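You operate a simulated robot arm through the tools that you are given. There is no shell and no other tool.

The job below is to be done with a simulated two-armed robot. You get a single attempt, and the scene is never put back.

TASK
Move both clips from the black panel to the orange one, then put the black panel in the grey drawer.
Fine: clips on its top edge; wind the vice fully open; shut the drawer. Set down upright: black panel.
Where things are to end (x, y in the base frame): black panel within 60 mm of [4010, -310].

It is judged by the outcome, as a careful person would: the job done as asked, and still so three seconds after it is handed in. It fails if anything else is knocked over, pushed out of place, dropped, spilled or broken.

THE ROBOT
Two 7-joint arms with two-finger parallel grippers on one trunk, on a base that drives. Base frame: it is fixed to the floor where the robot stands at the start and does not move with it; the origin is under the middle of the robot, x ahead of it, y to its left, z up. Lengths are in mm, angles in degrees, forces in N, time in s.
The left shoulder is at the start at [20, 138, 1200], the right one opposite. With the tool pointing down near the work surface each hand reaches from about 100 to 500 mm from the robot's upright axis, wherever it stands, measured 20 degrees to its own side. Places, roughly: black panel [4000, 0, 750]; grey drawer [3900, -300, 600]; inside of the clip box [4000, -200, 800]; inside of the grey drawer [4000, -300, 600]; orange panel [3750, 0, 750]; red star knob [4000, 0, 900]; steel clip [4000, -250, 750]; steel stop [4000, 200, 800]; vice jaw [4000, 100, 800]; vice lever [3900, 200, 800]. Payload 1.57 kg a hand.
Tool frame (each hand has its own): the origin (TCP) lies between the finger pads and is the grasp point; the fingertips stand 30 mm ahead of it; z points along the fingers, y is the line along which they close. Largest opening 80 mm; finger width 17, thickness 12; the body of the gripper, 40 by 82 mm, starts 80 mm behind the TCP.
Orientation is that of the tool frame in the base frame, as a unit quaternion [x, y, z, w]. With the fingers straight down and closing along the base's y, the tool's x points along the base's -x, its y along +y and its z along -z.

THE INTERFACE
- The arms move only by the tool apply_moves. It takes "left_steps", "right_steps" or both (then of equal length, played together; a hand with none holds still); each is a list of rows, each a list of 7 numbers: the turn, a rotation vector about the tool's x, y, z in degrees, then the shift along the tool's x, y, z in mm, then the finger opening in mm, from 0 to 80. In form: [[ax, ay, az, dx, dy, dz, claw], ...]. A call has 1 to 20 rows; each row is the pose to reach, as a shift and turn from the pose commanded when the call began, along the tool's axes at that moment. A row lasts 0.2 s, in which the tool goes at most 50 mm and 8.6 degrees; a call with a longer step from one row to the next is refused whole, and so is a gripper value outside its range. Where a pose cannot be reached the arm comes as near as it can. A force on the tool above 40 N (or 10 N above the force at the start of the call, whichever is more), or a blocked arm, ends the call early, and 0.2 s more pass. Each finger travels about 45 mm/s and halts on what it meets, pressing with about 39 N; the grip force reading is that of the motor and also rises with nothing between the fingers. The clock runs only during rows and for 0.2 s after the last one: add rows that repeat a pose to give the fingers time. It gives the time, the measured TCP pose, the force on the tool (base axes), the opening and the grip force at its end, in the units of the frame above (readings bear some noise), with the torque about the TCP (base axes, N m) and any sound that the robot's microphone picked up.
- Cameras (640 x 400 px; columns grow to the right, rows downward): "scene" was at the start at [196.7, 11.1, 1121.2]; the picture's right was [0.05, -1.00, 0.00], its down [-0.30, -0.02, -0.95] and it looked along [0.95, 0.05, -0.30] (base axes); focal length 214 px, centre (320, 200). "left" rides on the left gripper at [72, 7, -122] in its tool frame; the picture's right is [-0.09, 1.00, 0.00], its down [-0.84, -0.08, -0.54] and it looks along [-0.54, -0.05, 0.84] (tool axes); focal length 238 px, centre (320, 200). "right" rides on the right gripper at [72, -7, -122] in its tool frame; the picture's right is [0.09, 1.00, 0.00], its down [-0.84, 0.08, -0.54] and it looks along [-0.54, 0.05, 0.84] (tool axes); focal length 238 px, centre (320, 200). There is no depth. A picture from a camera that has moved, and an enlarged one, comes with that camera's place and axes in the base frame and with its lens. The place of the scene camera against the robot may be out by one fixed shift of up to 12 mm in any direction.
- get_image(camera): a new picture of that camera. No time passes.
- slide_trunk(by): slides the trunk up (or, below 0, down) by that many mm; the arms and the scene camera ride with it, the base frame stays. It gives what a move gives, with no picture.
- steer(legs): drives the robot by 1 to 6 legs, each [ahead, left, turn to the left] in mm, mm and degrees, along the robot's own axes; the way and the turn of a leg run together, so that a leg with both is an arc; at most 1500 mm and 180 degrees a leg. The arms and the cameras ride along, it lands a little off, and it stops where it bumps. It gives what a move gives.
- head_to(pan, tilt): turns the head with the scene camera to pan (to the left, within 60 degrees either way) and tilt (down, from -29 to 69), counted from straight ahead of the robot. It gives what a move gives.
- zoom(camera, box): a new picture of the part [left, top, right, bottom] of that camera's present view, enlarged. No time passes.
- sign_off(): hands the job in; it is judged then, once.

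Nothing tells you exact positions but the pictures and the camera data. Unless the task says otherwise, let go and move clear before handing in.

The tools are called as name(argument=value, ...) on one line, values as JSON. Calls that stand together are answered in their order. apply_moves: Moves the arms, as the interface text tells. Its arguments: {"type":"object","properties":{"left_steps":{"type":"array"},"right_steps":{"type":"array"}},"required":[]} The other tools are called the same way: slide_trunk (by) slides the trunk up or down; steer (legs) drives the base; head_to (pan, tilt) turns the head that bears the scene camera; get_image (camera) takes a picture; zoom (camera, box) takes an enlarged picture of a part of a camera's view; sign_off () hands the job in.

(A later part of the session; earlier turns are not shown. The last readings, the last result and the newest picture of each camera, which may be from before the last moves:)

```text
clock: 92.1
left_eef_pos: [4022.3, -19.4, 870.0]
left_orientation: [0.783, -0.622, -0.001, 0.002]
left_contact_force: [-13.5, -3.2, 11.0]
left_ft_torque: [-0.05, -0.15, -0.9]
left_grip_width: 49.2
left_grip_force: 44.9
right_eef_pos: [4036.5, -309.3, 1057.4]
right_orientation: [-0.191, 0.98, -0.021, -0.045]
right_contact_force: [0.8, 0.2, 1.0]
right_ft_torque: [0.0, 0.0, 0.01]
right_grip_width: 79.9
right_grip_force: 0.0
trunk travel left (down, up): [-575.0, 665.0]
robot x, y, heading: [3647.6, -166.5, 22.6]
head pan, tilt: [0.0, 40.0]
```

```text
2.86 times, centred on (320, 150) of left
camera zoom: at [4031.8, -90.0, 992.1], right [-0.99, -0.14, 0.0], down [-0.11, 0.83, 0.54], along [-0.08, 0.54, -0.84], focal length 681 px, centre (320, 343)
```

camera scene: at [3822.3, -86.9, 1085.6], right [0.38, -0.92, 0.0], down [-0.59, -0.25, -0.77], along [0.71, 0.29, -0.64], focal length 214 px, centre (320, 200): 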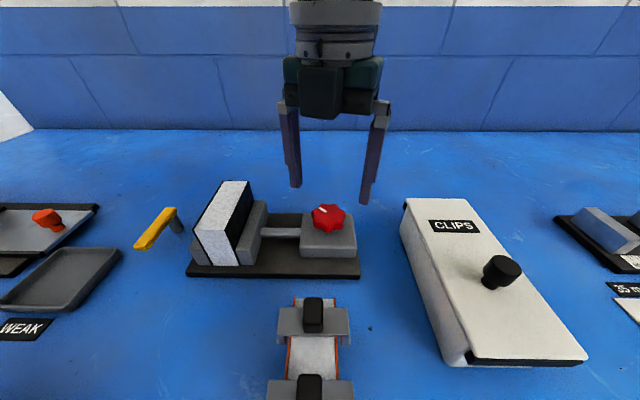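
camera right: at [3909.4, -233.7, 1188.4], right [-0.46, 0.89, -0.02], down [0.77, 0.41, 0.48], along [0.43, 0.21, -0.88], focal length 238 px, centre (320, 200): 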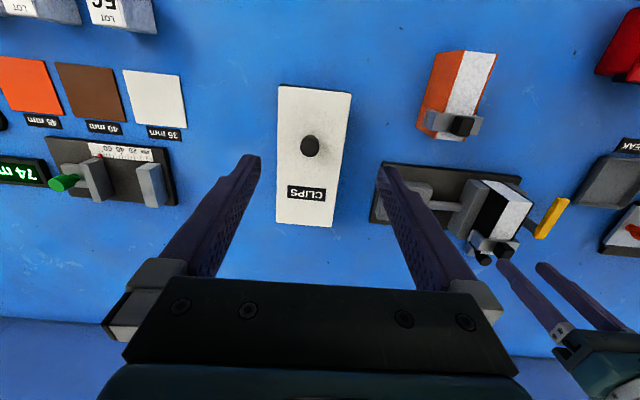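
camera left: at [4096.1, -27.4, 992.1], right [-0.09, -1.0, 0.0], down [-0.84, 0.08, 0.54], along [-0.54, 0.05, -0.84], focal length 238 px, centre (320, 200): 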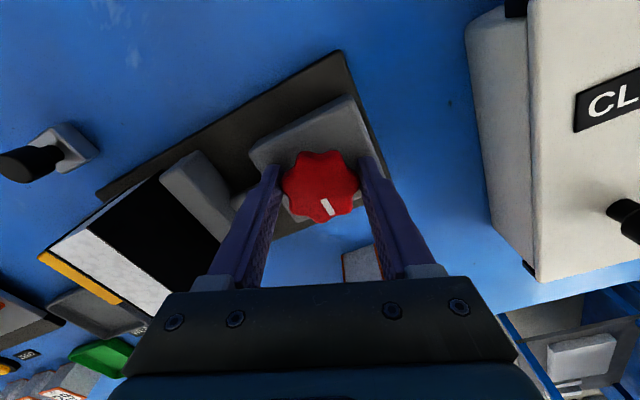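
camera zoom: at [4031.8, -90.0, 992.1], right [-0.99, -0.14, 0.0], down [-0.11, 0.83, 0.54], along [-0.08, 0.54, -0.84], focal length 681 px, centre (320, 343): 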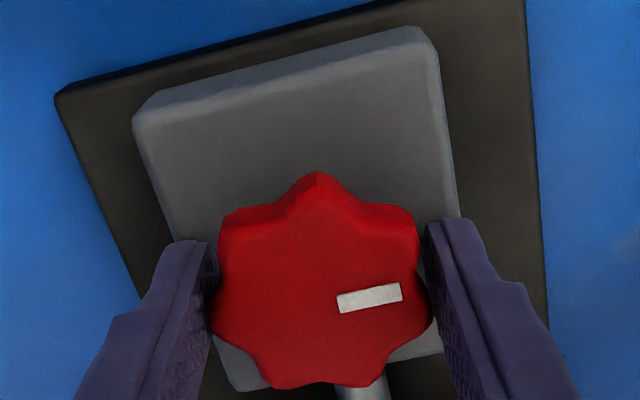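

The knob didn't move at all this time against 0.9 N m, the jaw is unchanged, and the mark points squarely to the front: it is at its end stop, fully open. I release, rise and turn the hand back.

apply_moves(left_steps=[[0, 0, 0, 0, 0, 0, 60], [0, 0, 0, 0, 0, 0, 80], [0, 0, 0, 0, 0, 0, 80], [0, 0, 0, 0, 0, -20, 80], [0, 0, 0, 0, 0, -45, 80], [0, 0, 8.4, 0, 0, -70, 80], [0, 0, 16.8, 0, 0, -80, 80], [0, 0, 25.2, 0, 0, -80, 80], [0, 0, 33.6, 0, 0, -80, 80], [0, 0, 42, 0, 0, -80, 80], [0, 0, 50.4, 0, 0, -80, 80], [0, 0, 58.8, 0, 0, -80, 80], [0, 0, 67.2, 0, 0, -80, 80], [0, 0, 75.6, 0, 0, -80, 80], [0, 0, 80.5, 0, 0, -80, 80], [0, 0, 80.5, 0, 0, -80, 80]])

get_image(camera="scene")

get_image(camera="left")

```text
clock: 95.5
left_eef_pos: [4024.3, -16.4, 950.0]
left_orientation: [-0.196, 0.981, 0.001, 0.0]
left_contact_force: [0.2, 0.6, -0.6]
left_ft_torque: [0.02, 0.01, 0.03]
left_grip_width: 80.0
left_grip_force: 0.1
right_eef_pos: [4038.2, -307.8, 1058.4]
right_orientation: [-0.191, 0.98, -0.023, -0.045]
right_contact_force: [0.0, -0.4, 0.4]
right_ft_torque: [0.0, 0.01, 0.0]
right_grip_width: 80.2
right_grip_force: 0.1
trunk travel left (down, up): [-575.0, 665.0]
robot x, y, heading: [3651.0, -164.4, 22.7]
head pan, tilt: [0.0, 40.0]
```

```text
taken
camera scene: at [3822.3, -86.9, 1085.7], right [0.38, -0.92, 0.0], down [-0.59, -0.25, -0.77], along [0.71, 0.29, -0.64], focal length 214 px, centre (320, 200)
```

scene: 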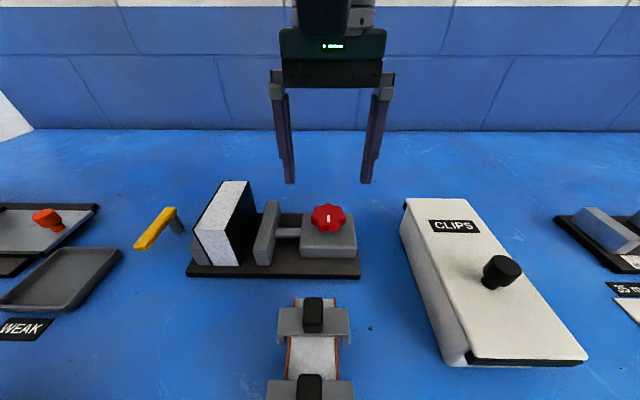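

```text
taken
camera left: at [3955.0, -39.3, 1072.5], right [-0.3, 0.95, 0.0], down [0.8, 0.25, 0.54], along [0.52, 0.16, -0.84], focal length 238 px, centre (320, 200)
```

left: 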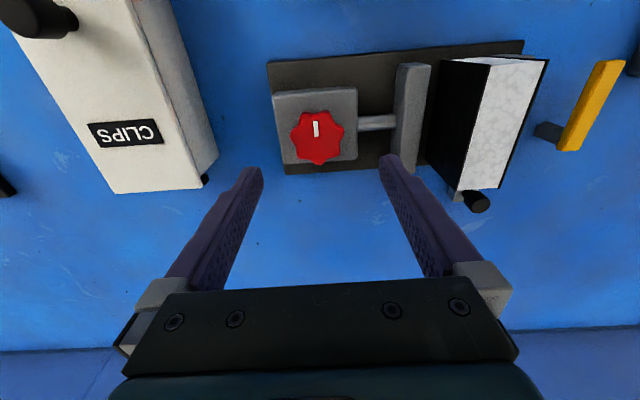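

The vice is open and the black panel stands free between the jaws. Next the drawer: I raise the left hand, then drive back and to the right to face the drawer handle.

apply_moves(left_steps=[[0, 0, 0, 10, 0, -25, 80], [0, 0, 0, 20, 0, -50, 60], [0, 0, 0, 30, 0, -70, 40], [0, 0, 0, 30, 0, -70, 40]])

steer(legs=[[-365, 0, 0], [0, -128, 0]])

head_to(pan=-15, tilt=50)

get_image(camera="scene")

get_image(camera="right")

```text
clock: 96.5
left_eef_pos: [3995.0, -29.9, 1020.0]
left_orientation: [-0.196, 0.981, 0.0, 0.001]
left_contact_force: [0.6, 0.9, 0.5]
left_ft_torque: [-0.01, -0.01, -0.05]
left_grip_width: 40.0
left_grip_force: 0.1
right_eef_pos: [4038.5, -308.7, 1057.2]
right_orientation: [-0.191, 0.98, -0.023, -0.045]
right_contact_force: [1.1, -0.4, -0.5]
right_ft_torque: [0.03, 0.04, 0.02]
right_grip_width: 80.2
right_grip_force: 0.0
trunk travel left (down, up): [-575.0, 665.0]
robot x, y, heading: [3648.0, -165.6, 22.7]
head pan, tilt: [0.0, 40.0]
```

```text
clock: 99.7
left_eef_pos: [3702.4, -293.9, 1020.0]
left_orientation: [-0.193, 0.981, 0.0, 0.0]
left_contact_force: [-0.7, 0.2, 0.7]
left_ft_torque: [-0.03, 0.01, 0.03]
left_grip_width: 40.2
left_grip_force: 0.1
right_eef_pos: [3742.6, -573.7, 1057.6]
right_orientation: [-0.188, 0.981, -0.023, -0.044]
right_contact_force: [0.0, 0.2, 0.7]
right_ft_torque: [-0.01, -0.01, -0.02]
right_grip_width: 79.9
right_grip_force: 0.1
trunk travel left (down, up): [-575.0, 665.0]
robot x, y, heading: [3355.6, -422.6, 22.1]
head pan, tilt: [0.0, 40.0]
```

```text
clock: 100.5
left_eef_pos: [3702.4, -294.1, 1019.9]
left_orientation: [-0.193, 0.981, 0.0, 0.001]
left_contact_force: [-0.8, 0.3, -0.1]
left_ft_torque: [0.01, -0.05, 0.03]
left_grip_width: 39.8
left_grip_force: 0.0
right_eef_pos: [3742.1, -572.7, 1058.3]
right_orientation: [-0.187, 0.981, -0.023, -0.045]
right_contact_force: [-1.1, 0.3, 0.1]
right_ft_torque: [0.02, 0.03, -0.01]
right_grip_width: 79.9
right_grip_force: 0.1
trunk travel left (down, up): [-575.0, 665.0]
robot x, y, heading: [3351.7, -422.9, 22.0]
head pan, tilt: [-15.0, 50.0]
```

```text
taken
camera scene: at [3525.5, -372.3, 1071.5], right [0.13, -0.99, 0.0], down [-0.76, -0.1, -0.64], along [0.64, 0.08, -0.77], focal length 214 px, centre (320, 200)
```

scene: 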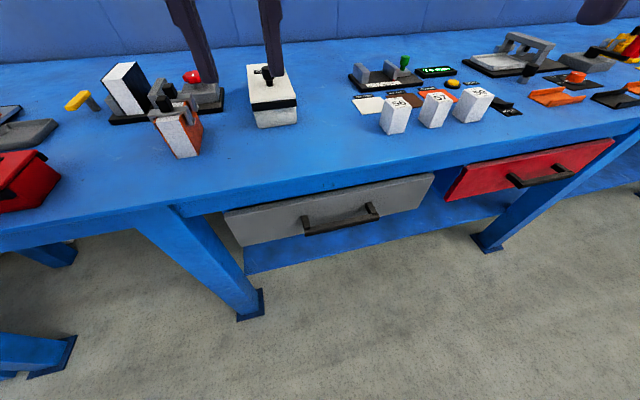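

```text
taken
camera right: at [3687.7, -597.2, 1186.6], right [-0.45, 0.89, -0.02], down [0.79, 0.41, 0.46], along [0.41, 0.19, -0.89], focal length 238 px, centre (320, 200)
```

right: 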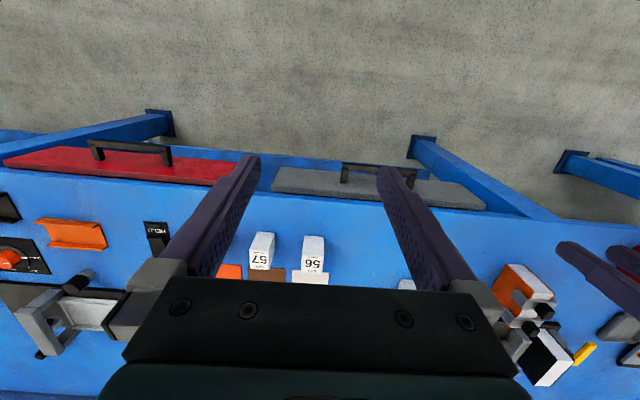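

I see the grey drawer with its black bar handle just below the bench edge. I take close views from several cameras to locate the handle precisely.

zoom(camera="right", box=[260, 130, 500, 250])

get_image(camera="left")

zoom(camera="scene", box=[200, 150, 460, 290])

```text
2.67 times, centred on (380, 190) of right
camera zoom: at [3687.7, -597.2, 1186.6], right [-0.45, 0.89, -0.02], down [0.79, 0.41, 0.46], along [0.41, 0.19, -0.89], focal length 636 px, centre (160, 227)
```

zoom: 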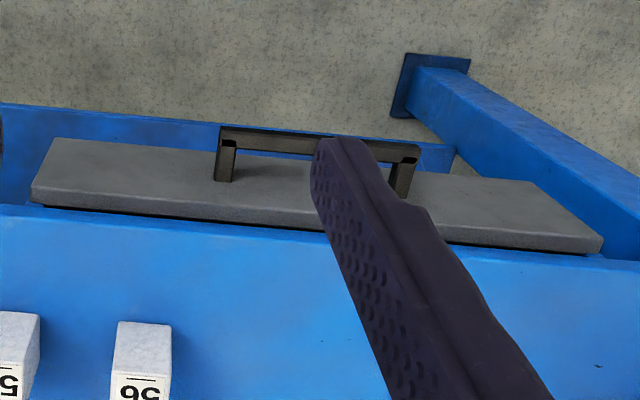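

```text
taken
camera left: at [3632.9, -315.0, 1142.0], right [-0.29, 0.96, 0.0], down [0.8, 0.24, 0.54], along [0.52, 0.16, -0.84], focal length 238 px, centre (320, 200)
```

left: 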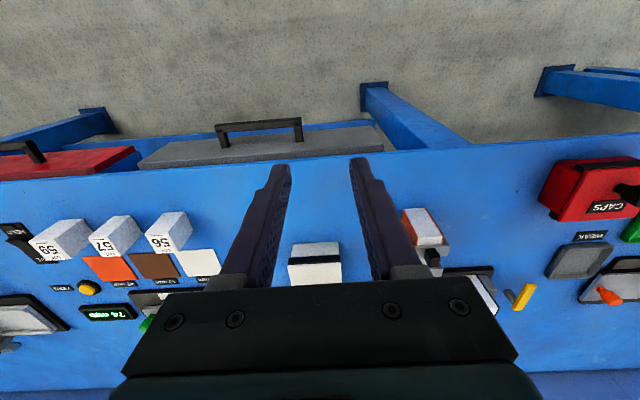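

```text
2.46 times, centred on (330, 220) of scene
camera zoom: at [3525.5, -372.3, 1071.5], right [0.13, -0.99, 0.0], down [-0.76, -0.1, -0.64], along [0.64, 0.08, -0.77], focal length 528 px, centre (295, 151)
```

zoom: 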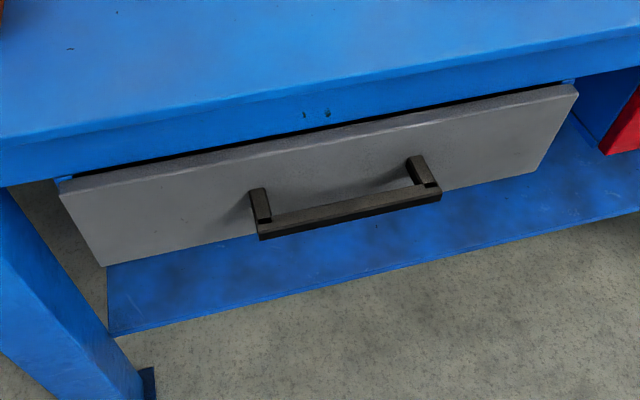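

zoom(camera="left", box=[130, 90, 400, 190])

```text
2.37 times, centred on (265, 140) of left
camera zoom: at [3632.9, -315.0, 1142.0], right [-0.29, 0.96, 0.0], down [0.8, 0.24, 0.54], along [0.52, 0.16, -0.84], focal length 565 px, centre (450, 342)
```

zoom: 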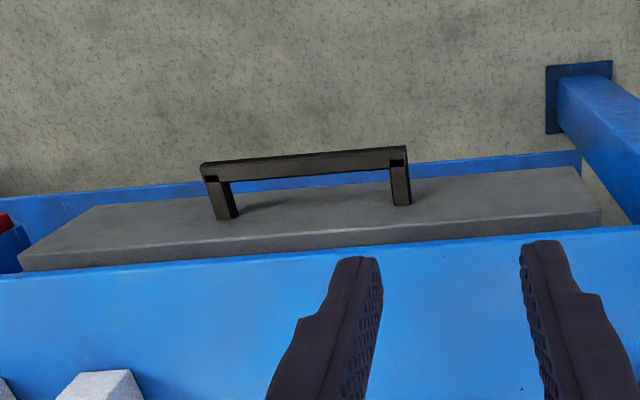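

The handle bar centre is near (3792, -398, 650), about 35 mm clear of the drawer front, which sits slightly under the bench edge. I'll hook it with closed fingers tilted forward. First I back off a bit and lower the trunk by 200 mm.

steer(legs=[[-60, 0, 0]])

slide_trunk(by=-200)

get_image(camera="right")

get_image(camera="scene")

```text
clock: 101.5
left_eef_pos: [3646.0, -317.6, 1019.8]
left_orientation: [-0.192, 0.981, 0.001, 0.001]
left_contact_force: [0.2, -0.5, -0.2]
left_ft_torque: [0.01, 0.0, 0.0]
left_grip_width: 39.8
left_grip_force: 0.2
right_eef_pos: [3685.3, -595.1, 1056.9]
right_orientation: [-0.188, 0.981, -0.022, -0.045]
right_contact_force: [0.4, -1.0, 0.8]
right_ft_torque: [-0.03, -0.02, 0.0]
right_grip_width: 80.2
right_grip_force: 0.1
trunk travel left (down, up): [-575.0, 665.0]
robot x, y, heading: [3297.4, -446.5, 22.2]
head pan, tilt: [-15.0, 50.0]
```

```text
clock: 103.6
left_eef_pos: [3645.6, -316.4, 819.7]
left_orientation: [-0.192, 0.981, 0.001, 0.0]
left_contact_force: [0.0, -0.7, -0.1]
left_ft_torque: [0.03, -0.01, 0.01]
left_grip_width: 40.0
left_grip_force: 0.0
right_eef_pos: [3685.1, -595.7, 857.3]
right_orientation: [-0.188, 0.981, -0.024, -0.046]
right_contact_force: [0.2, 0.2, 0.0]
right_ft_torque: [0.0, 0.02, 0.01]
right_grip_width: 79.9
right_grip_force: 0.0
trunk travel left (down, up): [-375.0, 865.0]
robot x, y, heading: [3292.9, -452.0, 22.2]
head pan, tilt: [-15.0, 50.0]
```

```text
taken
camera right: at [3631.7, -620.0, 986.5], right [-0.45, 0.89, -0.02], down [0.79, 0.41, 0.46], along [0.41, 0.19, -0.89], focal length 238 px, centre (320, 200)
```

right: 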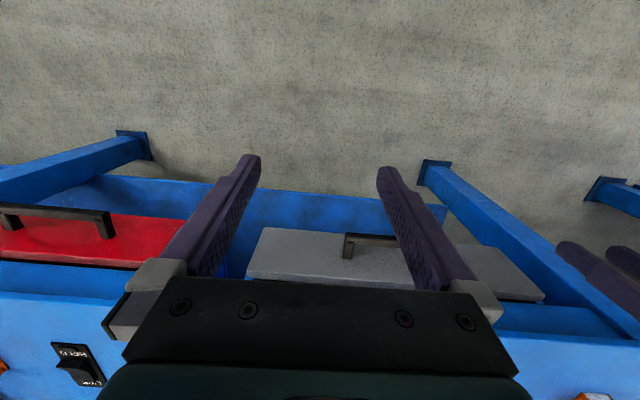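

```text
taken
camera scene: at [3469.5, -395.2, 871.5], right [0.12, -0.99, 0.0], down [-0.76, -0.1, -0.64], along [0.64, 0.08, -0.77], focal length 214 px, centre (320, 200)
```

scene: 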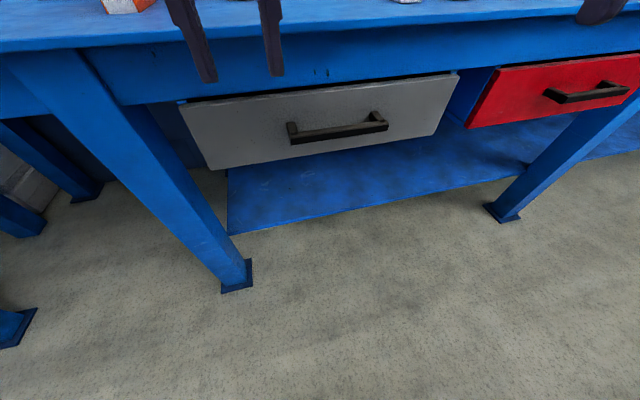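

I now tilt the right hand forward 22° with fingers closed and bring it in front of the handle, moving the left hand up and aside.

apply_moves(left_steps=[[0, 0, 0, 0, 25, -20, 40], [0, 0, 0, 0, 50, -40, 40], [0, 0, 0, 0, 75, -60, 40], [0, 0, 0, 0, 100, -80, 40], [0, 0, 0, 0, 100, -80, 40], [0, 0, 0, 0, 100, -80, 40]], right_steps=[[0, -6, 0, 0, 28, 10, 50], [0, -12, 0, 0, 56, 20, 20], [0, -18, 0, 0, 84, 30, 0], [0, -22, 0, 0, 112, 40, 0], [0, -22, 0, 0, 140, 50, 0], [0, -22, 0, 0, 140, 50, 0]])

get_image(camera="right")

get_image(camera="scene")

```text
clock: 105.2
left_eef_pos: [3597.1, -231.4, 864.6]
left_orientation: [-0.186, 0.981, -0.002, -0.05]
left_contact_force: [-0.2, 0.8, 0.2]
left_ft_torque: [0.04, -0.02, 0.01]
left_grip_width: 39.9
left_grip_force: 0.0
right_eef_pos: [3627.8, -467.1, 804.7]
right_orientation: [-0.189, 0.971, 0.014, 0.144]
right_contact_force: [-0.2, -0.8, 0.0]
right_ft_torque: [-0.01, 0.03, -0.01]
right_grip_width: 0.1
right_grip_force: 21.2
trunk travel left (down, up): [-375.0, 865.0]
robot x, y, heading: [3295.6, -447.1, 22.1]
head pan, tilt: [-15.0, 50.0]
stopped in row 6 (left hand): the arm was blocked; the commanded pose is now the measured one
```

```text
taken
camera right: at [3534.1, -509.1, 900.6], right [-0.45, 0.89, -0.05], down [0.57, 0.33, 0.75], along [0.69, 0.31, -0.65], focal length 238 px, centre (320, 200)
```

right: 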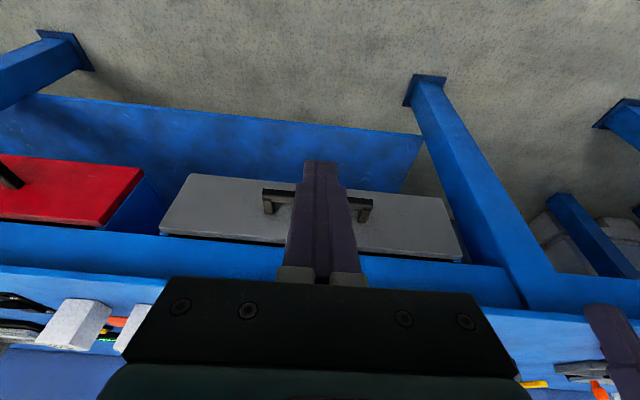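

```text
taken
camera scene: at [3469.4, -395.2, 871.5], right [0.12, -0.99, 0.0], down [-0.76, -0.1, -0.64], along [0.64, 0.08, -0.77], focal length 214 px, centre (320, 200)
```

scene: 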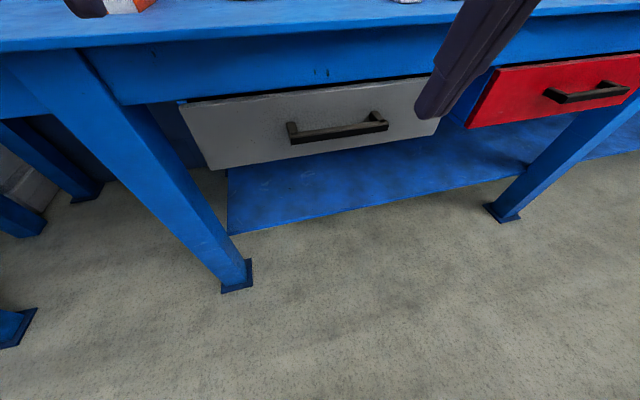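

The right hand now lines up with the handle (v≈-1807). The left arm merely met a joint limit. I drive forward 60 mm and set the final tilt.

steer(legs=[[60, 0, 0]])

apply_moves(right_steps=[[-0.8, -2.7, 0, -15, 0, 15, 0], [-1.6, -5.4, 0, -30, 0, 30, 0], [-1.6, -5.4, 0, -40, 0, 40, 0], [-1.6, -5.4, 0, -40, 0, 40, 0]])

get_image(camera="right")

get_image(camera="scene")

```text
clock: 106.2
left_eef_pos: [3653.2, -209.4, 865.4]
left_orientation: [-0.186, 0.981, -0.003, -0.05]
left_contact_force: [0.1, 0.0, 0.9]
left_ft_torque: [0.01, 0.06, 0.01]
left_grip_width: 39.9
left_grip_force: 0.1
right_eef_pos: [3684.1, -444.8, 803.1]
right_orientation: [-0.187, 0.972, 0.013, 0.144]
right_contact_force: [-0.9, 0.5, 0.2]
right_ft_torque: [0.02, -0.01, 0.0]
right_grip_width: 0.0
right_grip_force: 21.1
trunk travel left (down, up): [-375.0, 865.0]
robot x, y, heading: [3351.6, -426.0, 22.0]
head pan, tilt: [-15.0, 50.0]
```

```text
clock: 107.2
left_eef_pos: [3653.3, -208.6, 864.8]
left_orientation: [-0.186, 0.981, -0.002, -0.051]
left_contact_force: [0.0, -0.3, -0.2]
left_ft_torque: [0.03, 0.01, 0.01]
left_grip_width: 40.2
left_grip_force: 0.0
right_eef_pos: [3729.6, -427.6, 777.6]
right_orientation: [-0.189, 0.963, 0.036, 0.187]
right_contact_force: [-0.1, -0.2, 0.5]
right_ft_torque: [-0.01, -0.06, -0.02]
right_grip_width: 0.2
right_grip_force: 20.9
trunk travel left (down, up): [-375.0, 865.0]
robot x, y, heading: [3352.4, -427.8, 22.2]
head pan, tilt: [-15.0, 50.0]
```

```text
taken
camera right: at [3629.4, -476.0, 864.5], right [-0.46, 0.89, -0.04], down [0.5, 0.29, 0.81], along [0.74, 0.35, -0.58], focal length 238 px, centre (320, 200)
```

right: 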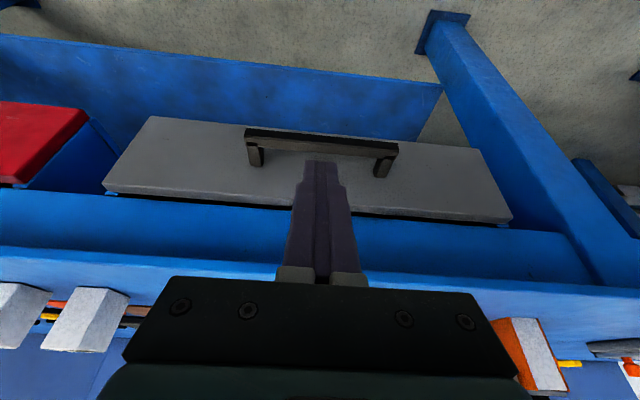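

```text
taken
camera scene: at [3524.8, -372.9, 871.5], right [0.12, -0.99, 0.0], down [-0.76, -0.1, -0.64], along [0.64, 0.08, -0.77], focal length 214 px, centre (320, 200)
```

scene: 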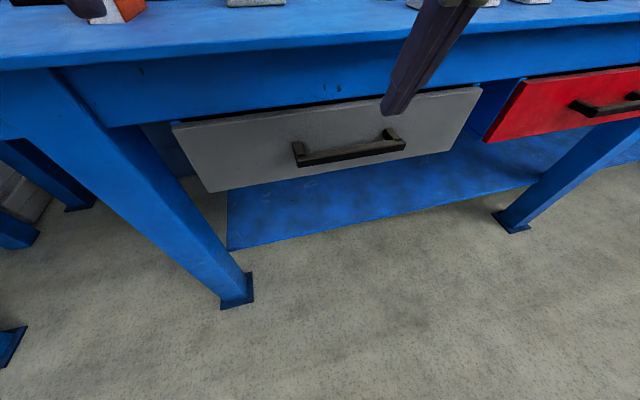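

zoom(camera="right", box=[220, 100, 420, 220])

zoom(camera="scene", box=[270, 60, 430, 190])

```text
3.20 times, centred on (320, 160) of right
camera zoom: at [3629.4, -476.0, 864.5], right [-0.46, 0.89, -0.04], down [0.5, 0.29, 0.81], along [0.74, 0.35, -0.58], focal length 763 px, centre (320, 328)
```

zoom: 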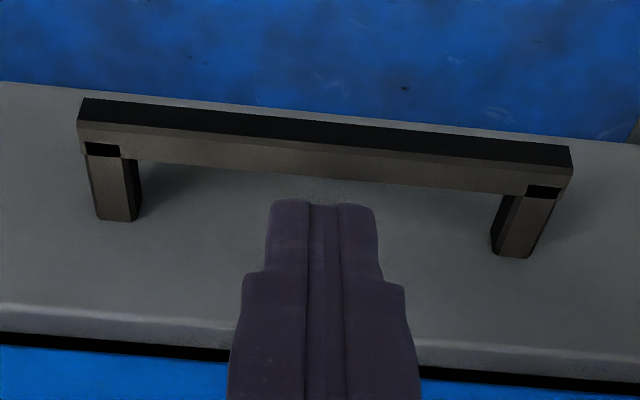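

```text
3.08 times, centred on (350, 125) of scene
camera zoom: at [3524.8, -372.9, 871.5], right [0.12, -0.99, 0.0], down [-0.76, -0.1, -0.64], along [0.64, 0.08, -0.77], focal length 660 px, centre (228, 431)
```

zoom: 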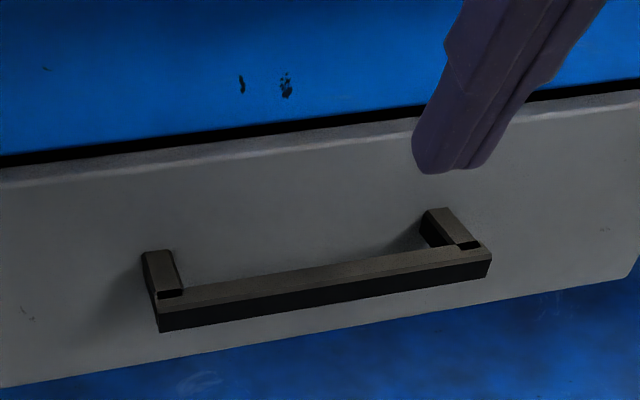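

The bar is about 13 mm tall (z≈643–655) with a 30 mm gap behind it. I bring the closed fingertips over the bar, tilted 18°, and check before dropping in.

apply_moves(right_steps=[[0, 2, 0, -9, 0, 35, 0], [0, 4, 0, -17.8, 0, 70.8, 0], [0, 4, 0, -34, 0, 90, 0], [0, 4, 0, -50.2, 0, 107.8, 0], [0, 4, 0, -50.2, 0, 107.8, 0]])

zoom(camera="right", box=[220, 80, 420, 220])

zoom(camera="scene", box=[270, 30, 470, 190])

get_image(camera="right")

```text
clock: 108.4
left_eef_pos: [3650.5, -210.3, 863.7]
left_orientation: [-0.185, 0.981, -0.003, -0.051]
left_contact_force: [-0.6, -0.2, -0.6]
left_ft_torque: [0.04, 0.0, 0.04]
left_grip_width: 39.9
left_grip_force: 0.1
right_eef_pos: [3808.0, -397.4, 695.6]
right_orientation: [-0.191, 0.969, 0.028, 0.151]
right_contact_force: [-7.6, -2.2, 0.2]
right_ft_torque: [0.3, -0.75, -0.15]
right_grip_width: 0.3
right_grip_force: 21.2
trunk travel left (down, up): [-375.0, 865.0]
robot x, y, heading: [3351.9, -425.7, 22.0]
head pan, tilt: [-15.0, 50.0]
```

```text
2.86 times, centred on (320, 150) of right
camera zoom: at [3712.8, -441.6, 789.2], right [-0.46, 0.89, -0.03], down [0.56, 0.31, 0.77], along [0.69, 0.34, -0.64], focal length 681 px, centre (320, 343)
```

zoom: 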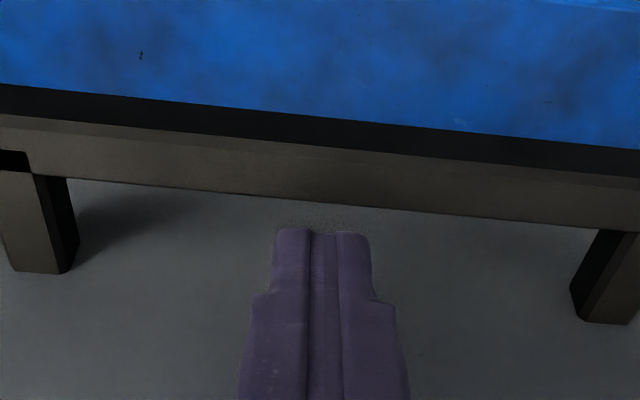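

```text
2.50 times, centred on (370, 110) of scene
camera zoom: at [3523.0, -373.5, 871.2], right [0.12, -0.99, 0.0], down [-0.76, -0.1, -0.64], along [0.64, 0.08, -0.77], focal length 536 px, centre (195, 425)
```

zoom: 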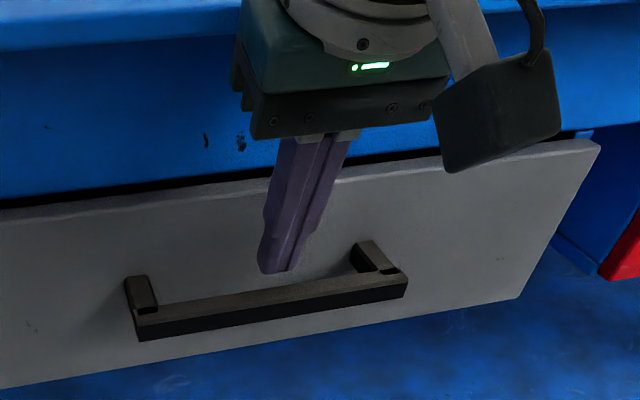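

```text
taken
camera right: at [3712.8, -441.6, 789.2], right [-0.46, 0.89, -0.03], down [0.56, 0.31, 0.77], along [0.69, 0.34, -0.64], focal length 238 px, centre (320, 200)
```

right: 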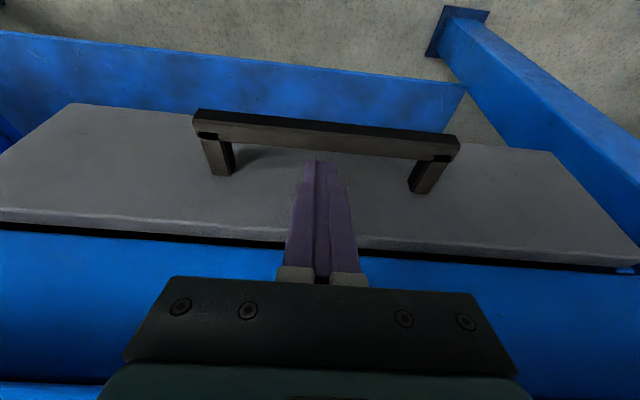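

The wrist flange touched the bench edge (8 N), so hooking steeply from above won't work. I back off and instead grip the bar from the front with the hand pitched further forward.

steer(legs=[[-110, 0, 0]])

get_image(camera="scene")

```text
clock: 109.6
left_eef_pos: [3552.1, -250.9, 863.5]
left_orientation: [-0.185, 0.981, -0.003, -0.05]
left_contact_force: [0.8, 0.4, -0.1]
left_ft_torque: [-0.02, -0.01, -0.01]
left_grip_width: 40.0
left_grip_force: 0.1
right_eef_pos: [3708.6, -437.7, 695.1]
right_orientation: [-0.19, 0.97, 0.029, 0.153]
right_contact_force: [-0.8, 0.4, -0.5]
right_ft_torque: [-0.01, 0.0, 0.01]
right_grip_width: 0.2
right_grip_force: 21.7
trunk travel left (down, up): [-375.0, 865.0]
robot x, y, heading: [3254.8, -466.7, 22.4]
head pan, tilt: [-15.0, 50.0]
```

```text
taken
camera scene: at [3423.9, -413.9, 871.4], right [0.12, -0.99, 0.0], down [-0.76, -0.1, -0.64], along [0.64, 0.08, -0.77], focal length 214 px, centre (320, 200)
```

scene: 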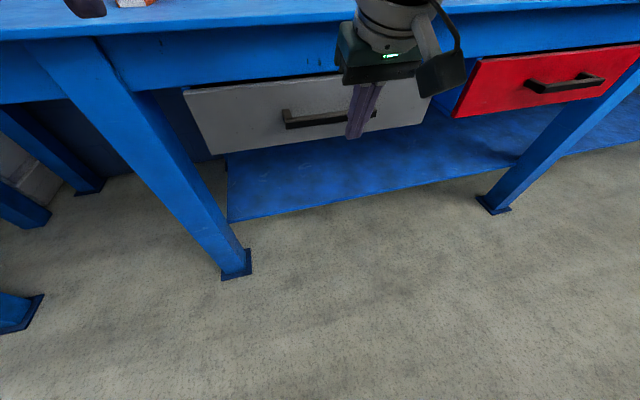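

apply_moves(right_steps=[[0, -8.4, 0, 0, 0, 0, 0], [0, -16.8, 0, 0, 0, 0, 0], [0, -25.2, 0, 0, 0, 0, 0], [0, -33.6, 0, 0, 0, 0, 0], [0, -42, 0, 0, 0, 0, 0], [0, -42, 0, 0, 0, 0, 0]])

get_image(camera="scene")

get_image(camera="right")

```text
clock: 111.0
left_eef_pos: [3552.6, -251.3, 863.9]
left_orientation: [-0.186, 0.981, -0.003, -0.05]
left_contact_force: [0.6, -0.5, -0.3]
left_ft_torque: [-0.01, 0.03, 0.01]
left_grip_width: 39.7
left_grip_force: 0.0
right_eef_pos: [3710.2, -437.3, 696.5]
right_orientation: [-0.177, 0.903, 0.074, 0.384]
right_contact_force: [0.1, -0.2, -0.9]
right_ft_torque: [-0.01, 0.0, 0.0]
right_grip_width: 0.1
right_grip_force: 21.4
right hand out of reach, approached as far as the arm can: row 4, 5, 6
trunk travel left (down, up): [-375.0, 865.0]
robot x, y, heading: [3255.6, -466.8, 22.0]
head pan, tilt: [-15.0, 50.0]
```

```text
taken
camera scene: at [3424.3, -413.8, 871.5], right [0.12, -0.99, 0.0], down [-0.76, -0.1, -0.64], along [0.64, 0.08, -0.77], focal length 214 px, centre (320, 200)
```

scene: 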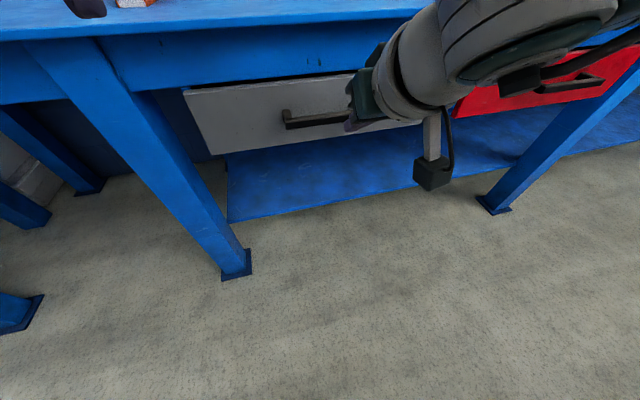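

```text
taken
camera right: at [3585.4, -494.5, 729.8], right [-0.43, 0.9, -0.07], down [0.15, 0.15, 0.98], along [0.89, 0.41, -0.2], focal length 238 px, centre (320, 200)
```

right: 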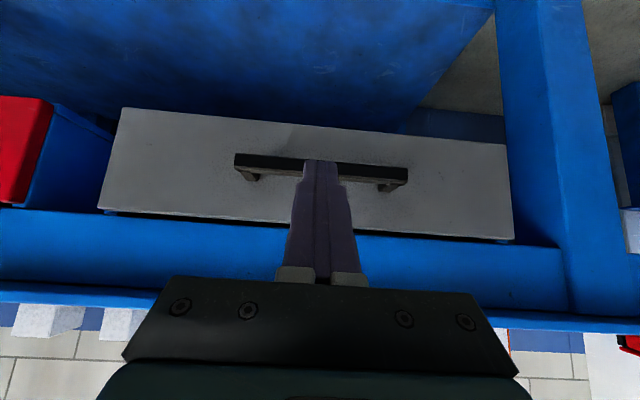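

Pitch reached 46°, which suffices. I now spin the hand 90° so the fingers close above and below the bar.

apply_moves(right_steps=[[0, 0, 8.2, 0, 0, 0, 0], [0, 0, 16.4, 0, 0, 0, 0], [0, 0, 24.6, 0, 0, 0, 0], [0, 0, 32.8, 0, 0, 0, 0], [0, 0, 41, 0, 0, 0, 10], [0, 0, 49.2, 0, 0, 0, 20], [0, 0, 57.4, 0, 0, 0, 30], [0, 0, 65.6, 0, 0, 0, 35], [0, 0, 73.8, 0, 0, 0, 35], [0, 0, 82, 0, 0, 0, 35], [0, 0, 90, 0, 0, 0, 35], [0, 0, 90, 0, 0, 0, 35]])

get_image(camera="scene")

get_image(camera="right")

```text
clock: 113.6
left_eef_pos: [3551.7, -250.5, 863.7]
left_orientation: [-0.187, 0.981, -0.003, -0.05]
left_contact_force: [0.0, -0.6, 0.3]
left_ft_torque: [-0.02, 0.03, 0.01]
left_grip_width: 40.0
left_grip_force: 0.1
right_eef_pos: [3709.3, -437.6, 695.8]
right_orientation: [0.515, 0.763, 0.323, 0.218]
right_contact_force: [0.3, -1.0, 0.2]
right_ft_torque: [0.01, 0.01, 0.03]
right_grip_width: 35.0
right_grip_force: 0.1
trunk travel left (down, up): [-375.0, 865.0]
robot x, y, heading: [3252.8, -465.2, 21.9]
head pan, tilt: [-15.0, 50.0]
```

```text
taken
camera scene: at [3424.3, -413.8, 871.5], right [0.12, -0.99, 0.0], down [-0.76, -0.1, -0.64], along [0.64, 0.08, -0.77], focal length 214 px, centre (320, 200)
```

scene: 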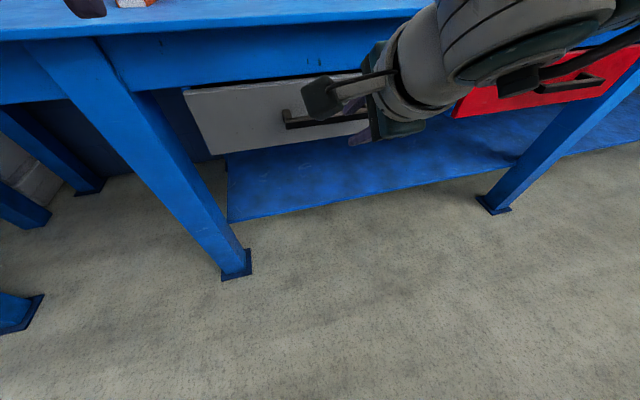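

```text
taken
camera right: at [3597.8, -404.0, 776.5], right [0.61, 0.35, 0.72], down [0.0, -0.9, 0.43], along [0.79, -0.26, -0.55], focal length 238 px, centre (320, 200)
```

right: 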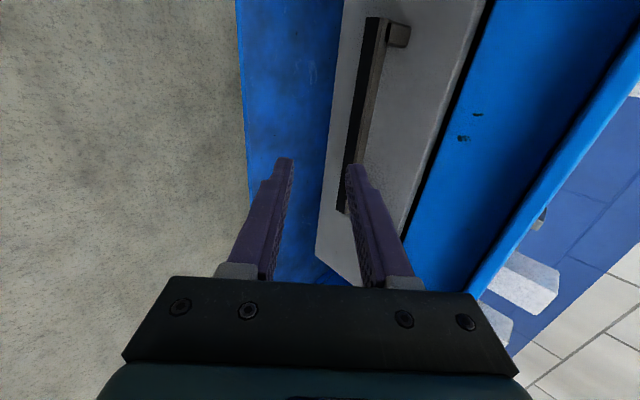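

Spin achieved: the fingers now close above and below the bar. I drive 60 mm forward so that a straight move along the fingers reaches the bar.

steer(legs=[[60, 0, 0]])

get_image(camera="right")

zoom(camera="scene", box=[230, 30, 470, 190])

```text
clock: 114.6
left_eef_pos: [3610.2, -227.6, 864.9]
left_orientation: [-0.186, 0.981, -0.003, -0.05]
left_contact_force: [0.5, 0.2, -0.1]
left_ft_torque: [-0.05, 0.01, 0.02]
left_grip_width: 40.0
left_grip_force: 0.1
right_eef_pos: [3767.2, -412.3, 694.7]
right_orientation: [0.513, 0.764, 0.323, 0.219]
right_contact_force: [-0.5, 0.5, 0.0]
right_ft_torque: [-0.01, 0.03, 0.02]
right_grip_width: 34.8
right_grip_force: 0.0
trunk travel left (down, up): [-375.0, 865.0]
robot x, y, heading: [3310.2, -443.3, 22.4]
head pan, tilt: [-15.0, 50.0]
```

```text
taken
camera right: at [3655.2, -380.7, 776.4], right [0.61, 0.35, 0.72], down [0.0, -0.9, 0.43], along [0.8, -0.26, -0.55], focal length 238 px, centre (320, 200)
```

right: 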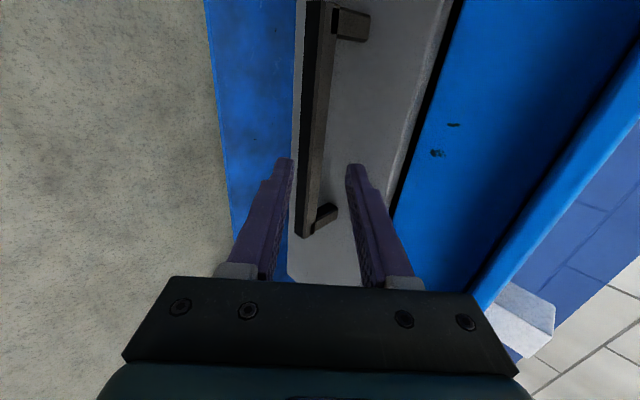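

```text
2.50 times, centred on (350, 110) of scene
camera zoom: at [3481.8, -390.4, 871.6], right [0.12, -0.99, 0.0], down [-0.76, -0.09, -0.64], along [0.64, 0.08, -0.77], focal length 536 px, centre (245, 425)
```

zoom: 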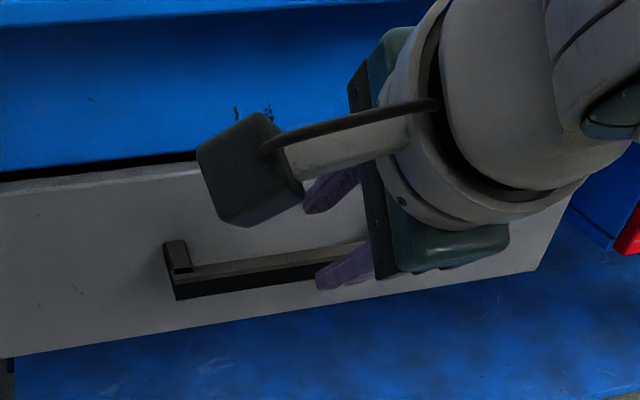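

The bar lies between the fingers, about 4 mm below the tool axis, as computed. I advance 53 mm along the fingers.

apply_moves(right_steps=[[0, 0, 0, 0, -4.3, 10, 35], [0, 0, 0, 0, -4.3, 20, 35], [0, 0, 0, 0, -4.3, 30, 35], [0, 0, 0, 0, -4.3, 40, 35], [0, 0, 0, 0, -4.3, 50, 35], [0, 0, 0, 0, -4.3, 50, 35]])

get_image(camera="right")

zoom(camera="scene", box=[230, 30, 470, 190])

```text
clock: 116.0
left_eef_pos: [3609.1, -227.3, 864.5]
left_orientation: [-0.186, 0.981, -0.002, -0.051]
left_contact_force: [0.2, 0.3, -0.4]
left_ft_torque: [0.0, -0.03, 0.0]
left_grip_width: 40.0
left_grip_force: 0.0
right_eef_pos: [3797.6, -400.9, 657.9]
right_orientation: [0.513, 0.764, 0.323, 0.218]
right_contact_force: [0.2, -0.6, -1.0]
right_ft_torque: [0.0, 0.02, -0.01]
right_grip_width: 34.8
right_grip_force: 0.1
trunk travel left (down, up): [-375.0, 865.0]
robot x, y, heading: [3307.6, -439.0, 22.2]
head pan, tilt: [-15.0, 50.0]
```

```text
taken
camera right: at [3685.3, -368.0, 737.8], right [0.61, 0.35, 0.71], down [0.0, -0.9, 0.43], along [0.79, -0.26, -0.55], focal length 238 px, centre (320, 200)
```

right: 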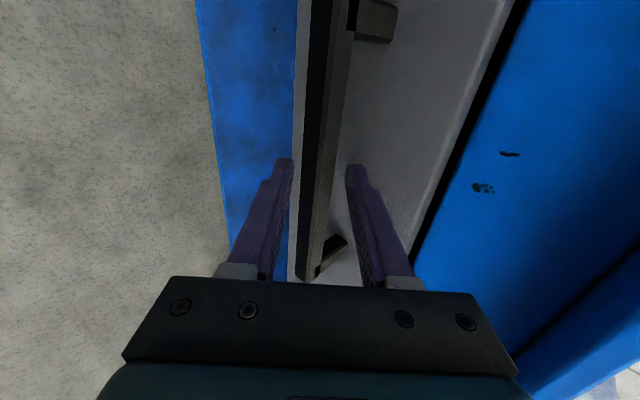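

```text
2.50 times, centred on (350, 110) of scene
camera zoom: at [3481.3, -390.6, 871.5], right [0.12, -0.99, 0.0], down [-0.76, -0.1, -0.64], along [0.64, 0.08, -0.77], focal length 536 px, centre (245, 425)
```

zoom: 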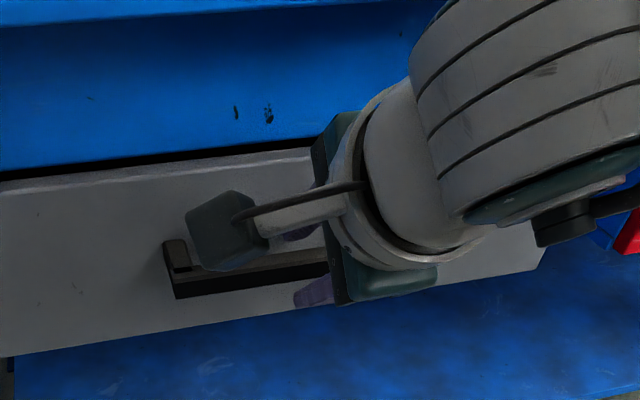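

The bar is between the fingers. I close on it.

apply_moves(right_steps=[[0, 0, 0, 0, 0, 0, 20], [0, 0, 0, 0, 0, 0, 10], [0, 0, 0, 0, 0, 0, 10], [0, 0, 0, 0, 0, 0, 10]])

get_image(camera="right")

```text
clock: 117.0
left_eef_pos: [3608.9, -227.4, 864.0]
left_orientation: [-0.186, 0.981, -0.002, -0.052]
left_contact_force: [0.3, 0.6, -0.4]
left_ft_torque: [0.02, 0.0, -0.01]
left_grip_width: 39.9
left_grip_force: 0.1
right_eef_pos: [3794.6, -401.4, 656.4]
right_orientation: [0.515, 0.764, 0.321, 0.218]
right_contact_force: [0.6, -0.4, -11.5]
right_ft_torque: [0.58, 0.33, -0.1]
right_grip_width: 22.2
right_grip_force: 34.5
trunk travel left (down, up): [-375.0, 865.0]
robot x, y, heading: [3310.5, -443.1, 21.9]
head pan, tilt: [-15.0, 50.0]
```

```text
taken
camera right: at [3683.8, -368.4, 736.9], right [0.61, 0.35, 0.71], down [0.01, -0.9, 0.43], along [0.79, -0.26, -0.55], focal length 238 px, centre (320, 200)
```

right: 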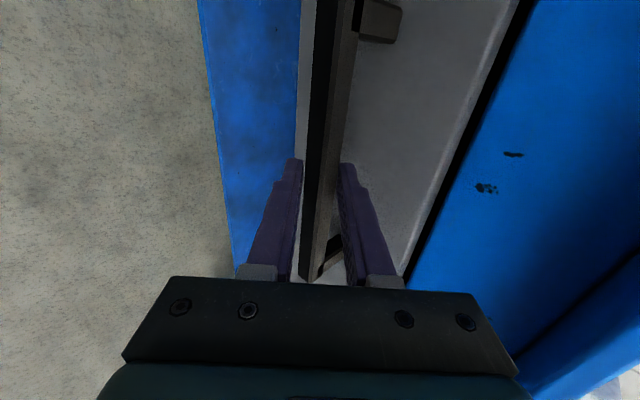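

Gripped firmly. I pull the drawer by driving straight back 120 mm first.

steer(legs=[[-120, 0, 0]])

get_image(camera="scene")

get_image(camera="right")

```text
clock: 118.2
left_eef_pos: [3496.4, -271.7, 863.5]
left_orientation: [-0.186, 0.981, -0.002, -0.05]
left_contact_force: [0.1, 0.2, 0.3]
left_ft_torque: [0.03, -0.01, 0.03]
left_grip_width: 39.9
left_grip_force: 0.1
right_eef_pos: [3682.6, -445.7, 656.0]
right_orientation: [0.514, 0.765, 0.322, 0.216]
right_contact_force: [0.6, 1.2, -16.0]
right_ft_torque: [0.33, 0.26, -0.46]
right_grip_width: 22.3
right_grip_force: 35.0
trunk travel left (down, up): [-375.0, 865.0]
robot x, y, heading: [3198.3, -489.4, 22.2]
head pan, tilt: [-15.0, 50.0]
```

```text
taken
camera scene: at [3368.8, -435.5, 871.1], right [0.12, -0.99, 0.0], down [-0.76, -0.09, -0.64], along [0.64, 0.08, -0.77], focal length 214 px, centre (320, 200)
```

scene: 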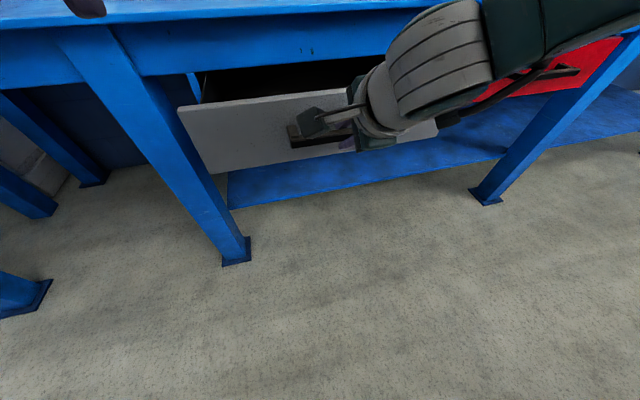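

```text
taken
camera right: at [3572.3, -412.9, 736.9], right [0.61, 0.35, 0.71], down [0.01, -0.9, 0.43], along [0.79, -0.26, -0.55], focal length 238 px, centre (320, 200)
```

right: 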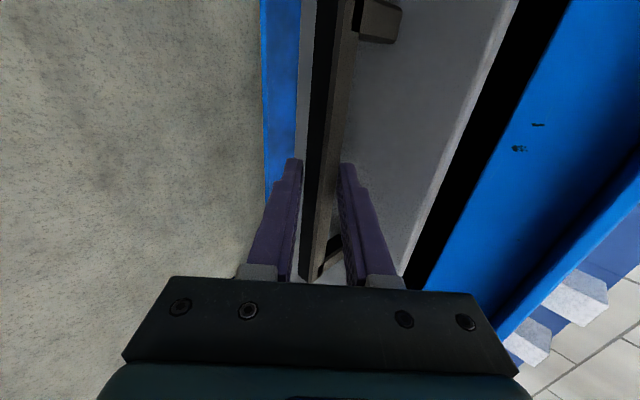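

The drawer is sliding out with the hand. I pull further.

steer(legs=[[-120, 0, 0]])

get_image(camera="scene")

get_image(camera="right")

```text
clock: 119.5
left_eef_pos: [3387.5, -315.3, 864.0]
left_orientation: [-0.186, 0.981, -0.002, -0.051]
left_contact_force: [-0.3, -0.6, -0.8]
left_ft_torque: [0.01, -0.03, -0.05]
left_grip_width: 39.9
left_grip_force: 0.0
right_eef_pos: [3574.3, -489.5, 656.2]
right_orientation: [0.514, 0.765, 0.322, 0.217]
right_contact_force: [-0.6, 3.6, -8.4]
right_ft_torque: [0.42, 0.25, -0.4]
right_grip_width: 22.0
right_grip_force: 34.9
trunk travel left (down, up): [-375.0, 865.0]
robot x, y, heading: [3092.8, -532.3, 22.3]
head pan, tilt: [-15.0, 50.0]
```

```text
taken
camera scene: at [3259.6, -479.4, 871.2], right [0.12, -0.99, 0.0], down [-0.76, -0.09, -0.64], along [0.64, 0.08, -0.77], focal length 214 px, centre (320, 200)
```

scene: 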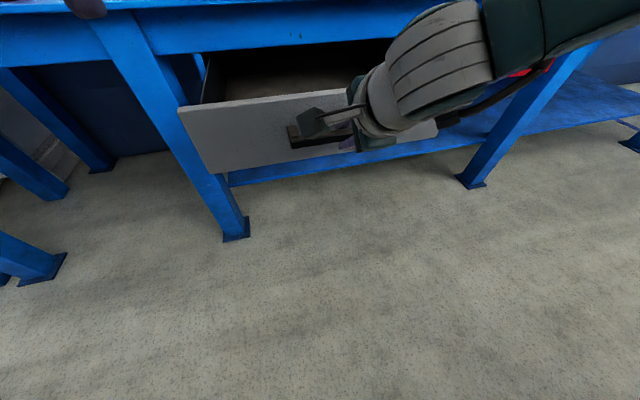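

```text
taken
camera right: at [3462.8, -456.7, 737.0], right [0.61, 0.35, 0.71], down [0.01, -0.9, 0.43], along [0.79, -0.26, -0.55], focal length 238 px, centre (320, 200)
```

right: 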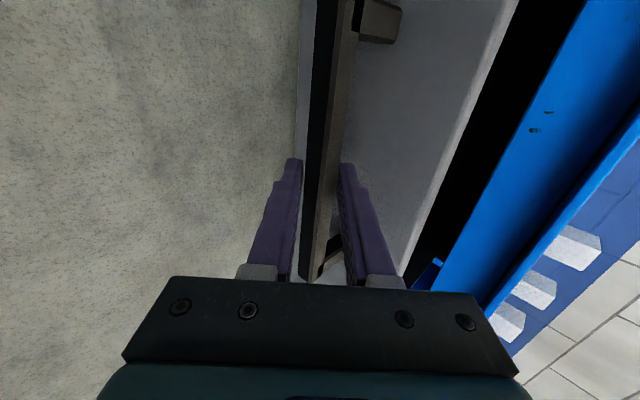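

Open by about 237 mm and still moving freely. I pull 50 mm more.

steer(legs=[[-50, 0, 0]])

get_image(camera="right")

get_image(camera="scene")

```text
clock: 120.4
left_eef_pos: [3341.1, -333.9, 863.9]
left_orientation: [-0.186, 0.981, -0.002, -0.051]
left_contact_force: [-0.1, -0.1, 1.0]
left_ft_torque: [-0.02, -0.03, 0.05]
left_grip_width: 40.1
left_grip_force: 0.0
right_eef_pos: [3527.2, -507.4, 656.4]
right_orientation: [0.514, 0.765, 0.322, 0.215]
right_contact_force: [-0.3, 3.6, -3.9]
right_ft_torque: [0.54, 0.24, -0.29]
right_grip_width: 22.4
right_grip_force: 35.2
trunk travel left (down, up): [-375.0, 865.0]
robot x, y, heading: [3042.6, -552.9, 22.0]
head pan, tilt: [-15.0, 50.0]
```

```text
taken
camera right: at [3416.7, -475.3, 737.1], right [0.61, 0.35, 0.71], down [0.01, -0.9, 0.43], along [0.79, -0.26, -0.55], focal length 238 px, centre (320, 200)
```

right: 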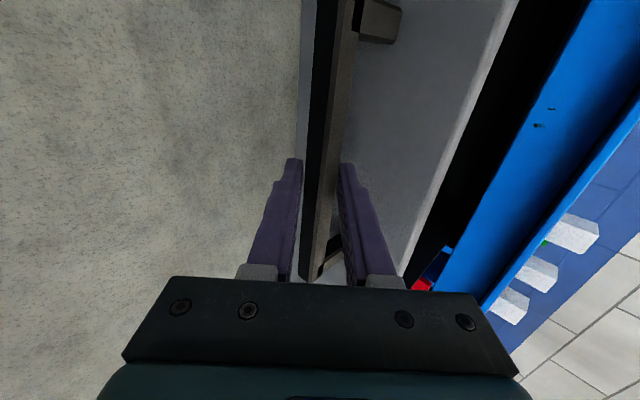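

```text
taken
camera scene: at [3213.7, -498.2, 871.3], right [0.12, -0.99, 0.0], down [-0.76, -0.09, -0.64], along [0.64, 0.08, -0.77], focal length 214 px, centre (320, 200)
```

scene: 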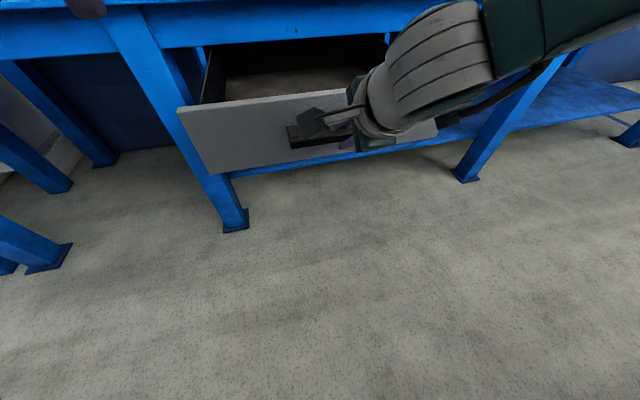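

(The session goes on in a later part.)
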